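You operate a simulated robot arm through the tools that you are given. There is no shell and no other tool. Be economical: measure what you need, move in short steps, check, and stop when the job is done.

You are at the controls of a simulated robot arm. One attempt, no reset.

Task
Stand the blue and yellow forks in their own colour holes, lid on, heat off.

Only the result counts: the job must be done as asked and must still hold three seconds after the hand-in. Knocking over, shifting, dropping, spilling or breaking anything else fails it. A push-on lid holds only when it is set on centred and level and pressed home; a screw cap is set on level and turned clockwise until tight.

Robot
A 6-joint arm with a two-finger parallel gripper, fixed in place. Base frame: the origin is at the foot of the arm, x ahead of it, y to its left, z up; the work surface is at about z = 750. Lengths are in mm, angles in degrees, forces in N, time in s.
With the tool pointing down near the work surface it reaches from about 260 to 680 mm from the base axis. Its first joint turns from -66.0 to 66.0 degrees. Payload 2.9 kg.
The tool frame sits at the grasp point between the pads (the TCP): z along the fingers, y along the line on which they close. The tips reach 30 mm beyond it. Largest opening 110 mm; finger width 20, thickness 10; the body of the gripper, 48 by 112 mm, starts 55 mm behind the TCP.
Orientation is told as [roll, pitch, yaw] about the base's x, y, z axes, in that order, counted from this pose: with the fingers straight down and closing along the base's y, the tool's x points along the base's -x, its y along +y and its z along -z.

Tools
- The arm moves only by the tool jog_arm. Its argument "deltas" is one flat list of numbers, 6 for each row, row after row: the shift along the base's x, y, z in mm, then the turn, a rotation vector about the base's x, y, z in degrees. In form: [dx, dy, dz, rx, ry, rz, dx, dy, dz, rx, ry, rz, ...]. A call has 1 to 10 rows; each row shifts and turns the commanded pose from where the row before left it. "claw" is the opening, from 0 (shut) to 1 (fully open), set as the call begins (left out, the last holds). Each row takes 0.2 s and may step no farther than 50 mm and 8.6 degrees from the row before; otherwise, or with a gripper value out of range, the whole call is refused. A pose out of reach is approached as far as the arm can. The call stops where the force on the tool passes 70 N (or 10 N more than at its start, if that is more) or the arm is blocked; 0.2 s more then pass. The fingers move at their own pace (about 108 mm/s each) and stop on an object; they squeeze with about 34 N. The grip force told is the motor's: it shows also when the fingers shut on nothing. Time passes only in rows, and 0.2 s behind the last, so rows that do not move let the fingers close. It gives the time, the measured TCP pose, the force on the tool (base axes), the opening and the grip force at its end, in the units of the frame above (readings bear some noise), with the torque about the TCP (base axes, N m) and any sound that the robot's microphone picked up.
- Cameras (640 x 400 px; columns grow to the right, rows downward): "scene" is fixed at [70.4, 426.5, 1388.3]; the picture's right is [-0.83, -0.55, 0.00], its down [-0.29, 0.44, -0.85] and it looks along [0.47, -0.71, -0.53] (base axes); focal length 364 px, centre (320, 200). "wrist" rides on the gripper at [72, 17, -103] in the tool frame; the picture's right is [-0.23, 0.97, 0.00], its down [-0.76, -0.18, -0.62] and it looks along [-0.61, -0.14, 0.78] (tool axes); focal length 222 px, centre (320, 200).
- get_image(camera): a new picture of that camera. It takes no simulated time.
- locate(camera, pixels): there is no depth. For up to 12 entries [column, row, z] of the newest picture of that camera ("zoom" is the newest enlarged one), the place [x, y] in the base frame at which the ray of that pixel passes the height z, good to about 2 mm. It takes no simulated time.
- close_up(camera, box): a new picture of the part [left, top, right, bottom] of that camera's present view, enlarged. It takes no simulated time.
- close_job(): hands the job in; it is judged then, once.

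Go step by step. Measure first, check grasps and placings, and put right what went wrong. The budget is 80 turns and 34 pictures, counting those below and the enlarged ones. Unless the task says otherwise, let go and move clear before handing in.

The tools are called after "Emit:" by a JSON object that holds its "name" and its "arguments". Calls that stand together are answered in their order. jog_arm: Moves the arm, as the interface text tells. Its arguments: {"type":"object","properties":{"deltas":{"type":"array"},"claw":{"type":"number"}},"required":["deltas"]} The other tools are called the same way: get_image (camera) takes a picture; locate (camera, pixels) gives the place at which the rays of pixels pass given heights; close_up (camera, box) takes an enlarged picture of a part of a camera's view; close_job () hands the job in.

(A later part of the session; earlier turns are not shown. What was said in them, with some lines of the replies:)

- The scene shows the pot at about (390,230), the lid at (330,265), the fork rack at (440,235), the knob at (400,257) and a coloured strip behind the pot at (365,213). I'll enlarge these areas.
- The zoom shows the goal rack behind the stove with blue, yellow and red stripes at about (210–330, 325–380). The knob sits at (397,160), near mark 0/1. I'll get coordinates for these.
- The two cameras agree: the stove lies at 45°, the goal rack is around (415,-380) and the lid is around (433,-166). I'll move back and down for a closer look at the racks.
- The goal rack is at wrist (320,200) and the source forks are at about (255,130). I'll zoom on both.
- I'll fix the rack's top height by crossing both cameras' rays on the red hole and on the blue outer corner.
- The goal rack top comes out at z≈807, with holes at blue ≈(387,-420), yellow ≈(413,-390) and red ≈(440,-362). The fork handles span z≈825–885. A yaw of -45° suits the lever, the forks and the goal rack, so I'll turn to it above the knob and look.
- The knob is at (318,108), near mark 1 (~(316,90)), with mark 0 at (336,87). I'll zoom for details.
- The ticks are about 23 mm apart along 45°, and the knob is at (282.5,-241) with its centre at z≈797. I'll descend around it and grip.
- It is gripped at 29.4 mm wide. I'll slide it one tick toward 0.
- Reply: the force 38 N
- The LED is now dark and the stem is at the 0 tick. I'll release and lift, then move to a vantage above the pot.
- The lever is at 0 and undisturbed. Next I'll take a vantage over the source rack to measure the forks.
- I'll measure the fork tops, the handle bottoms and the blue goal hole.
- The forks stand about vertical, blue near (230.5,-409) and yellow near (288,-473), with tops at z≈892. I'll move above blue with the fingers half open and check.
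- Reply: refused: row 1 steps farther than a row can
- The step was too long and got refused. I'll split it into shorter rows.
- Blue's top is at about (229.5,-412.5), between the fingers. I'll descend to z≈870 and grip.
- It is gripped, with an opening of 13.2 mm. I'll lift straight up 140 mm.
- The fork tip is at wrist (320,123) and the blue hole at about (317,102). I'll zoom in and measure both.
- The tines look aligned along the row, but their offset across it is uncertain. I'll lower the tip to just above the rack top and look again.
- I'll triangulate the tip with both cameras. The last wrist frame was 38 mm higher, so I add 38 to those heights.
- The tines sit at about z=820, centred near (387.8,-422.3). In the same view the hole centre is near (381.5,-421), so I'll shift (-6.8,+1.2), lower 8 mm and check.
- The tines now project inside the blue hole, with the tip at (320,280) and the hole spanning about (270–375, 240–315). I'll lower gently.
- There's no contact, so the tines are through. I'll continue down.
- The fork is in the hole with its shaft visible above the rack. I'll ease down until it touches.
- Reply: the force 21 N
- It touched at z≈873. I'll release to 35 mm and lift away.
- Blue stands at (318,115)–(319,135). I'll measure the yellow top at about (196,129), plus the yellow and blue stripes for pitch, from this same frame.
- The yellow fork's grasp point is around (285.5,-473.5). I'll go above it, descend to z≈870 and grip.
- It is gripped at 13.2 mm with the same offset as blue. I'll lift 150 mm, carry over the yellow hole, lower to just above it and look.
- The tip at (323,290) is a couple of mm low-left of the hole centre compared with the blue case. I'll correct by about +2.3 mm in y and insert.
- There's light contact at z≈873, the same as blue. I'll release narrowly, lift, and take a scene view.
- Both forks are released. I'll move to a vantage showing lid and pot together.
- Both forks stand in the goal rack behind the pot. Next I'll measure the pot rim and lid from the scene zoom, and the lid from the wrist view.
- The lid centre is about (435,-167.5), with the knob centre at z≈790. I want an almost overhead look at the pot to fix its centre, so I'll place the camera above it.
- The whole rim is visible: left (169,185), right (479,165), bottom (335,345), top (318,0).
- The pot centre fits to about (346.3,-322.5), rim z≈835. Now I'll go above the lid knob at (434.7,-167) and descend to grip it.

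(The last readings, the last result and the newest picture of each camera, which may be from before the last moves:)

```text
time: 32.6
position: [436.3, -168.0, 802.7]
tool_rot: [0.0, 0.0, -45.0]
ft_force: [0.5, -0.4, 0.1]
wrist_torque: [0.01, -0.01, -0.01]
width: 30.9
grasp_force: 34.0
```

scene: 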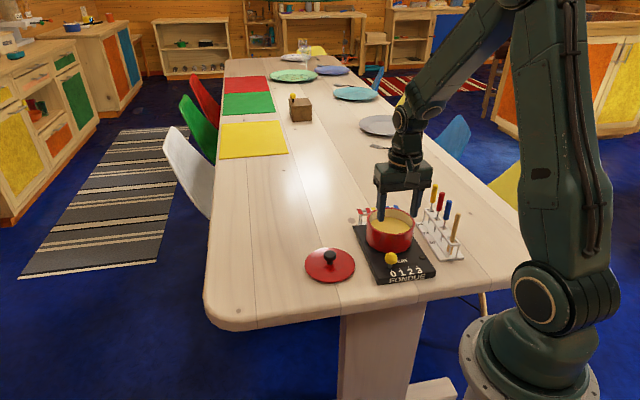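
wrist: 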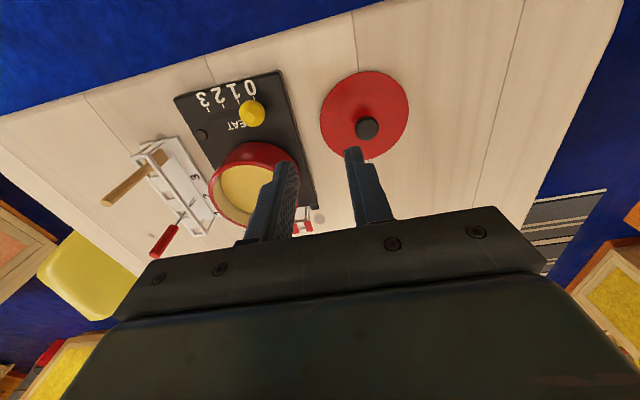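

The knob is gripped, width 30.9. I'll lift slowly, carry over the pot and hold high for a check.

Emit:
{"name": "jog_arm", "arguments": {"deltas": [0, 0, 10, 0, 0, 0, 0, 0, 30, 0, 0, 0, 0, 0, 30, 0, 0, 0, 0, 0, 30, 0, 0, 0, 0, 0, 30, 0, 0, 0]}}

Emit:
{"name": "jog_arm", "arguments": {"deltas": [-15, -26, 0, 0, 0, 0, -15, -26, 0, 0, 0, 0, -15, -26, 0, 0, 0, 0, -15, -26, 0, 0, 0, 0, -15, -26, 0, 0, 0, 0, -13.4, -25.5, 0, 0, 0, 0, 0, 0, -20, 0, 0, 0, 0, 0, 0, 0, 0, 0]}}

Emit:
{"name": "close_up", "arguments": {"camera": "scene", "box": [336, 165, 448, 250]}}

```text
time: 33.8
position: [433.1, -167.4, 932.9]
tool_rot: [0.0, 0.0, -45.0]
ft_force: [-0.1, 0.8, 0.1]
wrist_torque: [-0.02, 0.0, -0.02]
width: 0.0
grasp_force: 34.3
```

```text
time: 35.6
position: [345.2, -323.6, 913.2]
tool_rot: [0.0, 0.0, -44.9]
ft_force: [-0.5, -0.8, 0.9]
wrist_torque: [0.02, 0.0, 0.04]
width: 0.0
grasp_force: 33.8
```

```text
4.71 times, centred on (392, 208) of scene
```

zoom: 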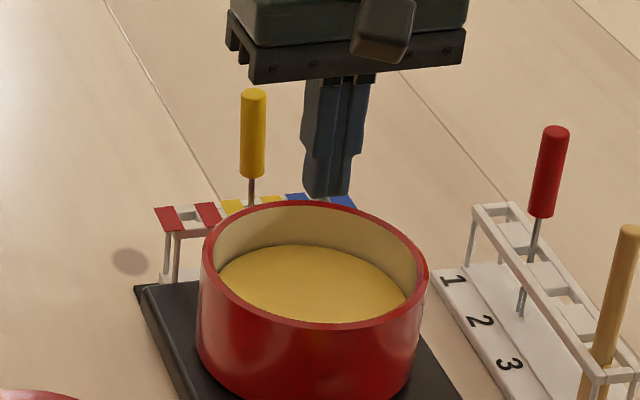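

The width reads 0, so the knob slipped out during the lift and the scene shows empty fingers. I'll go back, open up and look straight down at the lid before trying a lower grip.

Emit:
{"name": "jog_arm", "arguments": {"deltas": [0, 0, 40, 0, 0, 0, 20, 26.7, 0, 0, 0, 0, 20, 26.7, 0, 0, 0, 0, 20, 26.7, 0, 0, 0, 0, 20, 26.7, 0, 0, 0, 0, 20.7, 26.7, 0, 0, 0, 0, 0, 0, 0, 0, 0, 0], "claw": 0.6}}

Emit:
{"name": "close_up", "arguments": {"camera": "wrist", "box": [224, 30, 416, 150]}}

```text
time: 37.2
position: [446.5, -188.7, 953.7]
tool_rot: [0.0, 0.0, -44.9]
ft_force: [-0.1, 0.1, 0.7]
wrist_torque: [0.0, -0.01, -0.05]
width: 66.1
grasp_force: 0.2
```

```text
3.33 times, centred on (320, 90) of wrist
```

zoom: 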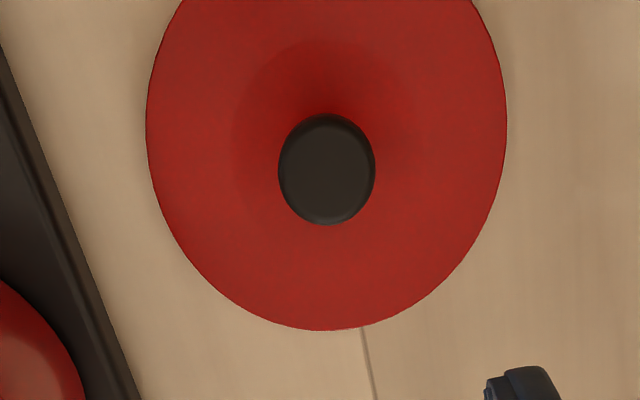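

Emit:
{"name": "locate", "arguments": {"camera": "zoom", "pixels": [[327, 168, 790], [278, 170, 790], [376, 168, 790], [322, 113, 790], [330, 225, 790], [146, 125, 755], [507, 120, 755], [340, 331, 755], [200, 260, 755], [470, 245, 755], [327, 168, 798]]}}

```text
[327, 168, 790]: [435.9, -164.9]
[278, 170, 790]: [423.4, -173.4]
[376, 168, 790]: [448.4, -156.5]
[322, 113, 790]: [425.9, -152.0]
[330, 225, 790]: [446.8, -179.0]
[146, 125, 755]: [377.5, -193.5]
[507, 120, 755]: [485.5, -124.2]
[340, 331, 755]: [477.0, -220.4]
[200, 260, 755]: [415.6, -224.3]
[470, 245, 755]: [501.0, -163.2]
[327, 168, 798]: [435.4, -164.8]
```

The lid hasn't moved: centre ≈(436.5,-167.5), knob ≈(435.9,-165.5). I'll try again with the fingers lower around the head and lift in tiny steps.

Emit:
{"name": "jog_arm", "arguments": {"deltas": [-11.1, 23, -30, 0, 0, 0, 0, 0, -40, 0, 0, 0, 0, 0, -40, 0, 0, 0, 0, 0, -30, 0, 0, 0, 0, 0, -8, 0, 0, 0, 0, 0, -5, 0, 0, 0, 0, 0, -3, 0, 0, 0]}}

```text
time: 38.8
position: [436.5, -166.5, 797.5]
tool_rot: [-0.1, 0.1, -45.0]
ft_force: [-0.1, 0.0, 0.4]
wrist_torque: [-0.01, 0.01, -0.01]
width: 66.2
grasp_force: 0.1
```

Emit:
{"name": "jog_arm", "arguments": {"deltas": [0, 0, -2, 0, 0, 0, 0, 0, -1, 0, 0, 0, 0, 0, -1, 0, 0, 0]}}

Emit:
{"name": "jog_arm", "arguments": {"deltas": [0, 0, 0, 0, 0, 0, 0, 0, 0, 0, 0, 0, 0, 0, 0, 0, 0, 0], "claw": 0}}

Emit:
{"name": "jog_arm", "arguments": {"deltas": [0, 0, 1, 0, 0, 0, 0, 0, 1, 0, 0, 0, 0, 0, 1, 0, 0, 0]}}

```text
time: 39.6
position: [434.9, -165.4, 793.8]
tool_rot: [0.0, 0.0, -45.0]
ft_force: [-0.5, 0.7, -0.6]
wrist_torque: [0.02, -0.01, -0.01]
width: 66.0
grasp_force: 0.0
```

```text
time: 40.4
position: [435.3, -166.3, 793.6]
tool_rot: [-0.1, 0.0, -45.0]
ft_force: [0.1, 0.0, -0.4]
wrist_torque: [0.01, -0.01, 0.02]
width: 31.0
grasp_force: 33.9
```

```text
time: 41.2
position: [435.8, -164.2, 796.0]
tool_rot: [0.0, 0.0, -44.9]
ft_force: [0.2, 0.9, -1.2]
wrist_torque: [-0.01, 0.01, -0.01]
width: 31.1
grasp_force: 33.5
```

It still holds at 31.1. I'll keep lifting slowly and watch width and force.

Emit:
{"name": "jog_arm", "arguments": {"deltas": [0, 0, 1.5, 0, 0, 0, 0, 0, 1.5, 0, 0, 0, 0, 0, 2, 0, 0, 0, 0, 0, 2, 0, 0, 0]}}

```text
time: 42.2
position: [436.1, -165.6, 803.6]
tool_rot: [0.0, 0.0, -45.1]
ft_force: [-0.2, 0.0, -2.3]
wrist_torque: [0.01, 0.04, -0.01]
width: 31.1
grasp_force: 34.2
```

Emit:
{"name": "jog_arm", "arguments": {"deltas": [0, 0, 3, 0, 0, 0, 0, 0, 3, 0, 0, 0, 0, 0, 3, 0, 0, 0, 0, 0, 3, 0, 0, 0]}}

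```text
time: 43.2
position: [436.4, -164.7, 814.6]
tool_rot: [0.2, 0.0, -45.0]
ft_force: [0.5, 0.7, -1.4]
wrist_torque: [0.03, 0.02, -0.02]
width: 31.1
grasp_force: 34.4
```

Emit:
{"name": "jog_arm", "arguments": {"deltas": [0, 0, 5, 0, 0, 0, 0, 0, 5, 0, 0, 0, 0, 0, 5, 0, 0, 0, 0, 0, 5, 0, 0, 0]}}

```text
time: 44.2
position: [436.3, -165.6, 834.0]
tool_rot: [0.0, 0.0, -45.0]
ft_force: [-0.4, 1.0, -1.6]
wrist_torque: [0.01, 0.0, -0.02]
width: 31.0
grasp_force: 33.5
```

With the fingertips now above where the knob was, the width is still 31, so the lid is lifted. I'll raise gently to about 915 and carry at moderate speed.

Emit:
{"name": "jog_arm", "arguments": {"deltas": [0, 0, 6, 0, 0, 0, 0, 0, 9, 0, 0, 0, 0, 0, 12, 0, 0, 0, 0, 0, 14, 0, 0, 0, 0, 0, 14, 0, 0, 0, 0, 0, 12, 0, 0, 0, 0, 0, 8, 0, 0, 0, 0, 0, 4, 0, 0, 0]}}

```text
time: 46.0
position: [434.2, -165.2, 913.7]
tool_rot: [0.1, 0.1, -45.0]
ft_force: [0.2, -0.2, -1.3]
wrist_torque: [-0.02, -0.03, 0.0]
width: 30.9
grasp_force: 34.0
```

Emit:
{"name": "jog_arm", "arguments": {"deltas": [-4.5, -7.8, 0, 0, 0, 0, -7.2, -12.5, 0, 0, 0, 0, -9.9, -17.2, 0, 0, 0, 0, -11.6, -20.4, 0, 0, 0, 0, -11.6, -20.4, 0, 0, 0, 0, -11.6, -20.4, 0, 0, 0, 0, -11.6, -20.4, 0, 0, 0, 0, -9.9, -17.3, 0, 0, 0, 0, -7.2, -12.6, 0, 0, 0, 0, -4.5, -7.8, 0, 0, 0, 0]}}

```text
time: 48.2
position: [346.8, -324.1, 913.6]
tool_rot: [0.0, 0.0, -45.0]
ft_force: [-0.6, -0.5, -1.2]
wrist_torque: [0.01, 0.01, -0.03]
width: 31.3
grasp_force: 34.0
```

The lid is still held. I'll lower to just above the rim and use the last picture to check centring.

Emit:
{"name": "jog_arm", "arguments": {"deltas": [0, 0, -8, 0, 0, 0, 0, 0, -8, 0, 0, 0, 0, 0, -7, 0, 0, 0, 0, 0, -5, 0, 0, 0]}}

Emit:
{"name": "close_up", "arguments": {"camera": "scene", "box": [336, 165, 448, 255]}}

```text
time: 49.2
position: [346.5, -322.9, 884.6]
tool_rot: [-0.1, -0.1, -44.9]
ft_force: [-0.1, -0.6, -1.2]
wrist_torque: [-0.02, 0.02, 0.0]
width: 31.1
grasp_force: 34.6
```

```text
refused: no pictures are left
```

No pictures remain, so I'll finish by force feel, starting by descending in small steps.

Emit:
{"name": "jog_arm", "arguments": {"deltas": [0, 0, -1.5, 0, 0, 0, 0, 0, -1.5, 0, 0, 0, 0, 0, -1.5, 0, 0, 0]}}

```text
time: 50.0
position: [345.6, -322.9, 881.9]
tool_rot: [0.0, 0.1, -45.0]
ft_force: [-0.6, 0.1, -1.0]
wrist_torque: [0.03, 0.02, 0.02]
width: 30.9
grasp_force: 34.2
```

Emit:
{"name": "jog_arm", "arguments": {"deltas": [0, 0, -1.5, 0, 0, 0, 0, 0, -1.5, 0, 0, 0, 0, 0, -1, 0, 0, 0]}}

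```text
time: 50.8
position: [346.2, -322.6, 876.7]
tool_rot: [0.1, 0.0, -45.0]
ft_force: [-1.5, 1.6, -0.5]
wrist_torque: [0.04, 0.06, 0.04]
width: 31.2
grasp_force: 34.2
```

First contact: a slight lateral push of (-1.5,+1.6). I'll go a bit further.

Emit:
{"name": "jog_arm", "arguments": {"deltas": [0, 0, -1, 0, 0, 0, 0, 0, 0, 0, 0, 0]}}

```text
time: 51.4
position: [346.6, -324.0, 877.6]
tool_rot: [0.0, 0.0, -45.1]
ft_force: [-0.9, 0.2, -2.2]
wrist_torque: [0.05, 0.04, 0.01]
width: 31.1
grasp_force: 34.0
```

Emit:
{"name": "jog_arm", "arguments": {"deltas": [0, 0, -1, 0, 0, 0, 0, 0, -1, 0, 0, 0, 0, 0, 0, 0, 0, 0]}}

```text
time: 52.2
position: [345.8, -323.0, 875.4]
tool_rot: [0.0, -0.2, -44.9]
ft_force: [-2.0, -1.4, 4.6]
wrist_torque: [0.25, 0.18, 0.06]
width: 30.8
grasp_force: 33.9
```

Emit:
{"name": "jog_arm", "arguments": {"deltas": [0, 0, -1, 0, 0, 0, 0, 0, 0, 0, 0, 0]}}

```text
time: 52.8
position: [346.5, -323.8, 874.8]
tool_rot: [0.0, -0.1, -45.1]
ft_force: [-9.5, 2.3, 26.2]
wrist_torque: [0.24, 0.21, 0.08]
width: 31.1
grasp_force: 33.6
```

Force is now 26 N with its centroid near the centre, so the lid sits level. There's a lateral push of -9.5 N in x, so I'll ease 1 mm that way and re-read.

Emit:
{"name": "jog_arm", "arguments": {"deltas": [-1, 0.2, 0, 0, 0, 0, 0, 0, 0, 0, 0, 0]}}

```text
time: 53.4
position: [345.9, -322.1, 875.5]
tool_rot: [0.0, -0.3, -45.0]
ft_force: [2.5, -3.7, 16.0]
wrist_torque: [-0.07, 0.16, 0.01]
width: 31.3
grasp_force: 34.1
```

Emit:
{"name": "jog_arm", "arguments": {"deltas": [-0.3, 0, -1, 0, 0, 0, 0, 0, -1, 0, 0, 0, 0, 0, 0, 0, 0, 0]}}

```text
time: 54.2
position: [346.0, -322.4, 874.0]
tool_rot: [0.1, -0.4, -44.8]
ft_force: [0.0, 6.2, 49.6]
wrist_torque: [0.41, 0.64, -0.05]
width: 31.1
grasp_force: 33.5
```

It's at 50 N and holding. I'll press a bit further and listen for a click.

Emit:
{"name": "jog_arm", "arguments": {"deltas": [0, 0.3, -1, 0, 0, 0, 0, 0, -1, 0, 0, 0, 0, 0, 0, 0, 0, 0]}}

```text
time: 54.9
position: [345.6, -323.0, 874.8]
tool_rot: [0.0, -0.4, -45.0]
ft_force: [-4.8, 5.1, 9.4]
wrist_torque: [-0.31, -0.04, 0.1]
width: 30.9
grasp_force: 33.7
stopped in row 3: the force on the tool passed its limit at 71 N (the readings are from after the stop); the commanded pose is now the measured one
```

The press peaked at 71 N. I'll do a gentle pull test of about 1 mm to see whether the lid is held beyond its own ~1.4 N weight.

Emit:
{"name": "jog_arm", "arguments": {"deltas": [0, 0, 0.7, 0, 0, 0, 0, 0, 0.5, 0, 0, 0, 0, 0, 0, 0, 0, 0]}}

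```text
time: 55.7
position: [345.6, -322.9, 874.8]
tool_rot: [-0.1, -0.4, -44.9]
ft_force: [-4.1, 3.7, -0.8]
wrist_torque: [0.08, 0.15, 0.15]
width: 31.0
grasp_force: 34.1
```

The lateral force of 5.5 N persists with no normal load, so the lid's plug is inside the rim. I'll centre by (-0.4,+0.4) and pull 1 mm more.

Emit:
{"name": "jog_arm", "arguments": {"deltas": [-0.3, 0.3, 0.5, 0, 0.4, 0, 0, 0, 0.5, 0, 0, 0, 0, 0, 0, 0, 0, 0]}}

```text
time: 56.5
position: [346.4, -323.8, 876.3]
tool_rot: [-0.3, -0.2, -45.0]
ft_force: [-4.1, 0.6, -2.1]
wrist_torque: [0.1, 0.24, -0.01]
width: 30.9
grasp_force: 34.2
```

It isn't held yet. I'll correct x slightly and press again in stages, monitoring torque for levelness.

Emit:
{"name": "jog_arm", "arguments": {"deltas": [-0.4, 0, -1, 0, 0, 0, 0, 0, -1, 0, 0, 0, 0, 0, -1, 0, 0, 0, 0, 0, 0, 0, 0, 0]}}

```text
time: 57.5
position: [346.9, -323.6, 875.4]
tool_rot: [-0.2, -0.4, -44.8]
ft_force: [-6.9, 4.8, 20.9]
wrist_torque: [0.39, -0.68, 0.11]
width: 30.9
grasp_force: 34.2
```

The contact centroid is on the +x side and the lateral force pushes toward (-x,+y), so the lid sits slightly too far (+x,-y). I'll unload, shift (-1.2,+0.8) and press again.

Emit:
{"name": "jog_arm", "arguments": {"deltas": [0, 0, 2, 0, 0, 0, -1.2, 0.8, 0, 0, 0, 0, 0, 0, 0, 0, 0, 0]}}

Emit:
{"name": "jog_arm", "arguments": {"deltas": [0, 0, -1, 0, 0, 0, 0, 0, -1, 0, 0, 0, 0, 0, 0, 0, 0, 0]}}

```text
time: 58.3
position: [344.1, -321.2, 874.8]
tool_rot: [-0.3, -0.1, -45.0]
ft_force: [0.9, -0.3, 0.3]
wrist_torque: [0.02, -0.09, -0.04]
width: 30.8
grasp_force: 33.5
```

```text
time: 59.1
position: [344.4, -322.8, 874.5]
tool_rot: [-0.2, -0.4, -45.0]
ft_force: [-5.6, 5.5, 23.1]
wrist_torque: [0.4, -0.3, 0.23]
width: 31.1
grasp_force: 34.1
```

That's better: unloaded lateral force is ≈0 and the centroid is closer in. I'll trim (-0.5,+0.5) and press harder.

Emit:
{"name": "jog_arm", "arguments": {"deltas": [-0.5, 0.5, 0, 0, 0, 0, 0, 0, -1, 0, 0, 0, 0, 0, -0.7, 0, 0, 0, 0, 0, 0, 0, 0, 0]}}

```text
time: 60.1
position: [344.6, -322.4, 874.9]
tool_rot: [-0.2, -0.6, -44.9]
ft_force: [-1.9, 6.3, 47.4]
wrist_torque: [1.04, 0.35, 0.02]
width: 31.0
grasp_force: 33.9
```

The centroid is now central and the load goes solid at z≈874.5, so it looks bottomed. I'll unload, release, and then press squarely on top of the knob with closed fingers.

Emit:
{"name": "jog_arm", "arguments": {"deltas": [0, 0, 1.7, 0, 0, 0, 0, 0, 0, 0, 0, 0]}}

Emit:
{"name": "jog_arm", "arguments": {"deltas": [0, 0, 0, 0, 0, 0, 0, 0, 0, 0, 0, 0], "claw": 0.45}}

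Emit:
{"name": "jog_arm", "arguments": {"deltas": [0, 0, 20, 0, 0, 0, 0, 0, 30, 0, 0, 0]}}

Emit:
{"name": "jog_arm", "arguments": {"deltas": [0, 0, 0, 0, 0, 0, 0, 0, 0, 0, 0, 0, 0, 0, 0, 0, 0, 0], "claw": 0}}

```text
time: 60.7
position: [343.7, -322.9, 875.1]
tool_rot: [-0.2, -0.5, -44.9]
ft_force: [5.2, 4.5, 27.6]
wrist_torque: [-0.1, -0.91, -0.08]
width: 31.0
grasp_force: 33.8
```

```text
time: 61.3
position: [342.1, -325.1, 875.0]
tool_rot: [-0.3, -0.4, -45.2]
ft_force: [-8.3, -10.0, 30.1]
wrist_torque: [0.22, -0.19, -0.11]
width: 42.9
grasp_force: 0.1
```

```text
time: 61.9
position: [344.0, -322.4, 922.3]
tool_rot: [-0.2, 0.0, -45.0]
ft_force: [-0.7, 0.1, -0.2]
wrist_torque: [-0.03, 0.0, 0.01]
width: 49.6
grasp_force: 0.2
```

```text
time: 62.7
position: [344.3, -322.4, 922.5]
tool_rot: [-0.3, -0.3, -45.0]
ft_force: [0.7, 0.7, -0.3]
wrist_torque: [0.01, -0.01, 0.01]
width: 0.0
grasp_force: 34.0
```

The fingertips had been bearing on the lid itself. Now I'll lower the closed fingertips onto the knob top.

Emit:
{"name": "jog_arm", "arguments": {"deltas": [0, 0, -2, 0.2, 0.3, 0, 0, 0, -2, 0, 0, 0, 0, 0, -2, 0, 0, 0, 0, 0, -2, 0, 0, 0]}}

```text
time: 63.7
position: [343.8, -322.7, 915.4]
tool_rot: [-0.3, 0.2, -45.0]
ft_force: [0.6, 0.5, 0.7]
wrist_torque: [0.03, -0.02, 0.03]
width: 0.2
grasp_force: 33.8
```

Emit:
{"name": "jog_arm", "arguments": {"deltas": [0, 0, -1, 0, 0, 0, 0, 0, -1, 0, 0, 0, 0, 0, -1, 0, 0, 0, 0, 0, 0, 0, 0, 0]}}

```text
time: 64.7
position: [344.8, -321.9, 911.7]
tool_rot: [-0.2, 0.2, -45.1]
ft_force: [0.3, -0.6, -1.0]
wrist_torque: [0.0, 0.0, -0.02]
width: 0.0
grasp_force: 34.5
```

Emit:
{"name": "jog_arm", "arguments": {"deltas": [0, 0, -1, 0, 0, 0, 0, 0, -1, 0, 0, 0, 0, 0, -1, 0, 0, 0, 0, 0, -1, 0, 0, 0, 0, 0, 0, 0, 0, 0]}}

```text
time: 65.9
position: [343.6, -322.7, 908.2]
tool_rot: [-0.3, 0.2, -45.0]
ft_force: [0.5, -0.7, 0.1]
wrist_torque: [-0.02, 0.02, 0.02]
width: 0.1
grasp_force: 34.7
```

Emit:
{"name": "jog_arm", "arguments": {"deltas": [0, 0, -1, 0, 0, 0, 0, 0, -1, 0, 0, 0, 0, 0, -1, 0, 0, 0, 0, 0, -1, 0, 0, 0, 0, 0, 0, 0, 0, 0]}}

```text
time: 67.1
position: [344.6, -322.3, 904.5]
tool_rot: [-0.4, 0.1, -45.1]
ft_force: [-2.5, -1.3, 12.9]
wrist_torque: [0.0, 0.06, 0.09]
width: 0.0
grasp_force: 33.9
```

It touched the knob top at TCP z≈905. I'll press down in stages.

Emit:
{"name": "jog_arm", "arguments": {"deltas": [0, 0, -1, 0, 0, 0, 0, 0, -1, 0, 0, 0, 0, 0, 0, 0, 0, 0]}}

```text
time: 67.9
position: [344.7, -321.7, 904.1]
tool_rot: [-0.3, -0.2, -45.1]
ft_force: [-7.0, 4.8, 44.4]
wrist_torque: [0.21, 0.23, -0.15]
width: 0.0
grasp_force: 34.2
```

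Emit:
{"name": "jog_arm", "arguments": {"deltas": [0, 0, -0.7, 0, 0, 0, 0, 0, -0.7, 0, 0, 0, 0, 0, -0.7, 0, 0, 0, 0, 0, -0.7, 0, 0, 0]}}

```text
time: 68.9
position: [343.0, -321.9, 906.0]
tool_rot: [-0.3, -0.3, -44.9]
ft_force: [-14.4, 9.7, 67.4]
wrist_torque: [0.45, 0.53, 0.1]
width: 0.0
grasp_force: 33.7
```

It's solid at 67 N, with no further travel. I'll re-grip the knob lightly and do a small pull test to confirm it holds.

Emit:
{"name": "jog_arm", "arguments": {"deltas": [0, 0, 4, 0, 0, 0, 0, 0, 20, 0, 0, 0, 0, 0, 0, 0, 0, 0]}}

Emit:
{"name": "jog_arm", "arguments": {"deltas": [0, 0, 0, 0, 0, 0, 0, 0, 0, 0, 0, 0], "claw": 0.45}}

```text
time: 69.7
position: [343.2, -320.8, 923.2]
tool_rot: [-0.3, 0.3, -44.9]
ft_force: [0.1, 0.6, 0.4]
wrist_torque: [0.01, -0.01, -0.02]
width: 0.1
grasp_force: 33.9
```

```text
time: 70.3
position: [343.1, -321.5, 923.1]
tool_rot: [-0.3, 0.2, -45.0]
ft_force: [0.2, 0.3, 0.5]
wrist_torque: [0.02, 0.03, 0.0]
width: 49.3
grasp_force: 0.0
```

Emit:
{"name": "jog_arm", "arguments": {"deltas": [0, 0, -20, 0.3, -0.2, 0, 0, 0, -20, 0, 0, 0, 0, 0, -3, 0, 0, 0, 0, 0, -1, 0, 0, 0, 0, 0, 0, 0, 0, 0]}}

Emit:
{"name": "jog_arm", "arguments": {"deltas": [0, 0, 0, 0, 0, 0, 0, 0, 0, 0, 0, 0, 0, 0, 0, 0, 0, 0], "claw": 0.2}}

```text
time: 71.5
position: [345.1, -323.1, 878.3]
tool_rot: [0.0, 0.3, -45.0]
ft_force: [-0.3, -0.5, -0.6]
wrist_torque: [0.01, -0.01, -0.02]
width: 49.5
grasp_force: 0.0
```

```text
time: 72.3
position: [345.2, -322.8, 879.1]
tool_rot: [-0.1, 0.2, -45.0]
ft_force: [-0.2, 0.9, -0.4]
wrist_torque: [-0.04, 0.02, -0.01]
width: 31.2
grasp_force: 33.7
```

Emit:
{"name": "jog_arm", "arguments": {"deltas": [0, 0, 0.5, 0, 0, 0, 0, 0, 0.5, 0, 0, 0, 0, 0, 0, 0, 0, 0]}}

```text
time: 73.1
position: [344.3, -322.9, 880.9]
tool_rot: [-0.1, 0.2, -45.0]
ft_force: [0.1, -0.7, -0.2]
wrist_torque: [0.0, -0.03, -0.01]
width: 30.9
grasp_force: 33.9
5 turns are left
```

Few turns remain, so I'll press the lid home once more, centred here, then release, rise and hand in.

Emit:
{"name": "jog_arm", "arguments": {"deltas": [0, 0, -2, 0, 0, 0, 0, 0, -2, 0, 0, 0, 0, 0, -1, 0, 0, 0, 0, 0, -1, 0, 0, 0, 0, 0, -0.7, 0, 0, 0, 0, 0, -0.7, 0, 0, 0, 0, 0, -0.6, 0, 0, 0, 0, 0, -0.5, 0, 0, 0, 0, 0, 0, 0, 0, 0]}}

```text
time: 75.1
position: [344.5, -323.4, 875.5]
tool_rot: [0.1, -0.2, -44.9]
ft_force: [1.9, 2.7, 42.0]
wrist_torque: [-0.12, 0.07, -0.04]
width: 31.1
grasp_force: 34.1
4 turns are left
```

The lid is pressed at 42 N with almost no torque, so it is level and centred. I'll release.

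Emit:
{"name": "jog_arm", "arguments": {"deltas": [0, 0, 0, 0, 0, 0, 0, 0, 1, 0, 0, 0, 0, 0, 2, 0, 0, 0], "claw": 0.5}}

```text
time: 75.9
position: [345.2, -322.0, 874.9]
tool_rot: [0.1, 0.1, -44.8]
ft_force: [9.0, 2.5, 20.3]
wrist_torque: [-0.12, -0.07, 0.06]
width: 50.9
grasp_force: 0.0
3 turns are left
```

The fingers are open at 50.9 mm, so I'll rise clear.

Emit:
{"name": "jog_arm", "arguments": {"deltas": [0, 0, 15, 0, 0, 0, 0, 0, 30, 0, 0, 0, 0, 0, 40, 0, 0, 0, 0, 0, 40, 0, 0, 0, 0, 0, 0, 0, 0, 0, 0, 0, 0, 0, 0, 0]}}

```text
time: 77.3
position: [344.2, -322.1, 1000.7]
tool_rot: [0.1, 0.2, -45.1]
ft_force: [0.4, 0.7, -0.8]
wrist_torque: [0.01, -0.02, -0.01]
width: 55.0
grasp_force: 0.0
2 turns are left
```

The gripper is clear with no load on it, so I'm handing in.

Emit:
{"name": "close_job", "arguments": {}}

```text
The job is handed in.
```

I handed the job in with the heat off and both forks in place, but I couldn't confirm the lid is locked on: I felt no click, and light pulls before the last press met no resistance.

- **Heat:** the lever is at 0 and the indicator light went dark.
- **Forks:** blue and yellow each stand in their own colour hole; I saw both upright in the rack in a picture.
- **Lid:** it sits on the pot, pressed down repeatedly (up to about 70 N). The last press was level and centred by force reading. I had no pictures left to check it by eye.
- **Slip:** on the first try the lid slipped out of the gripper near the table; the next picture showed it had not moved.
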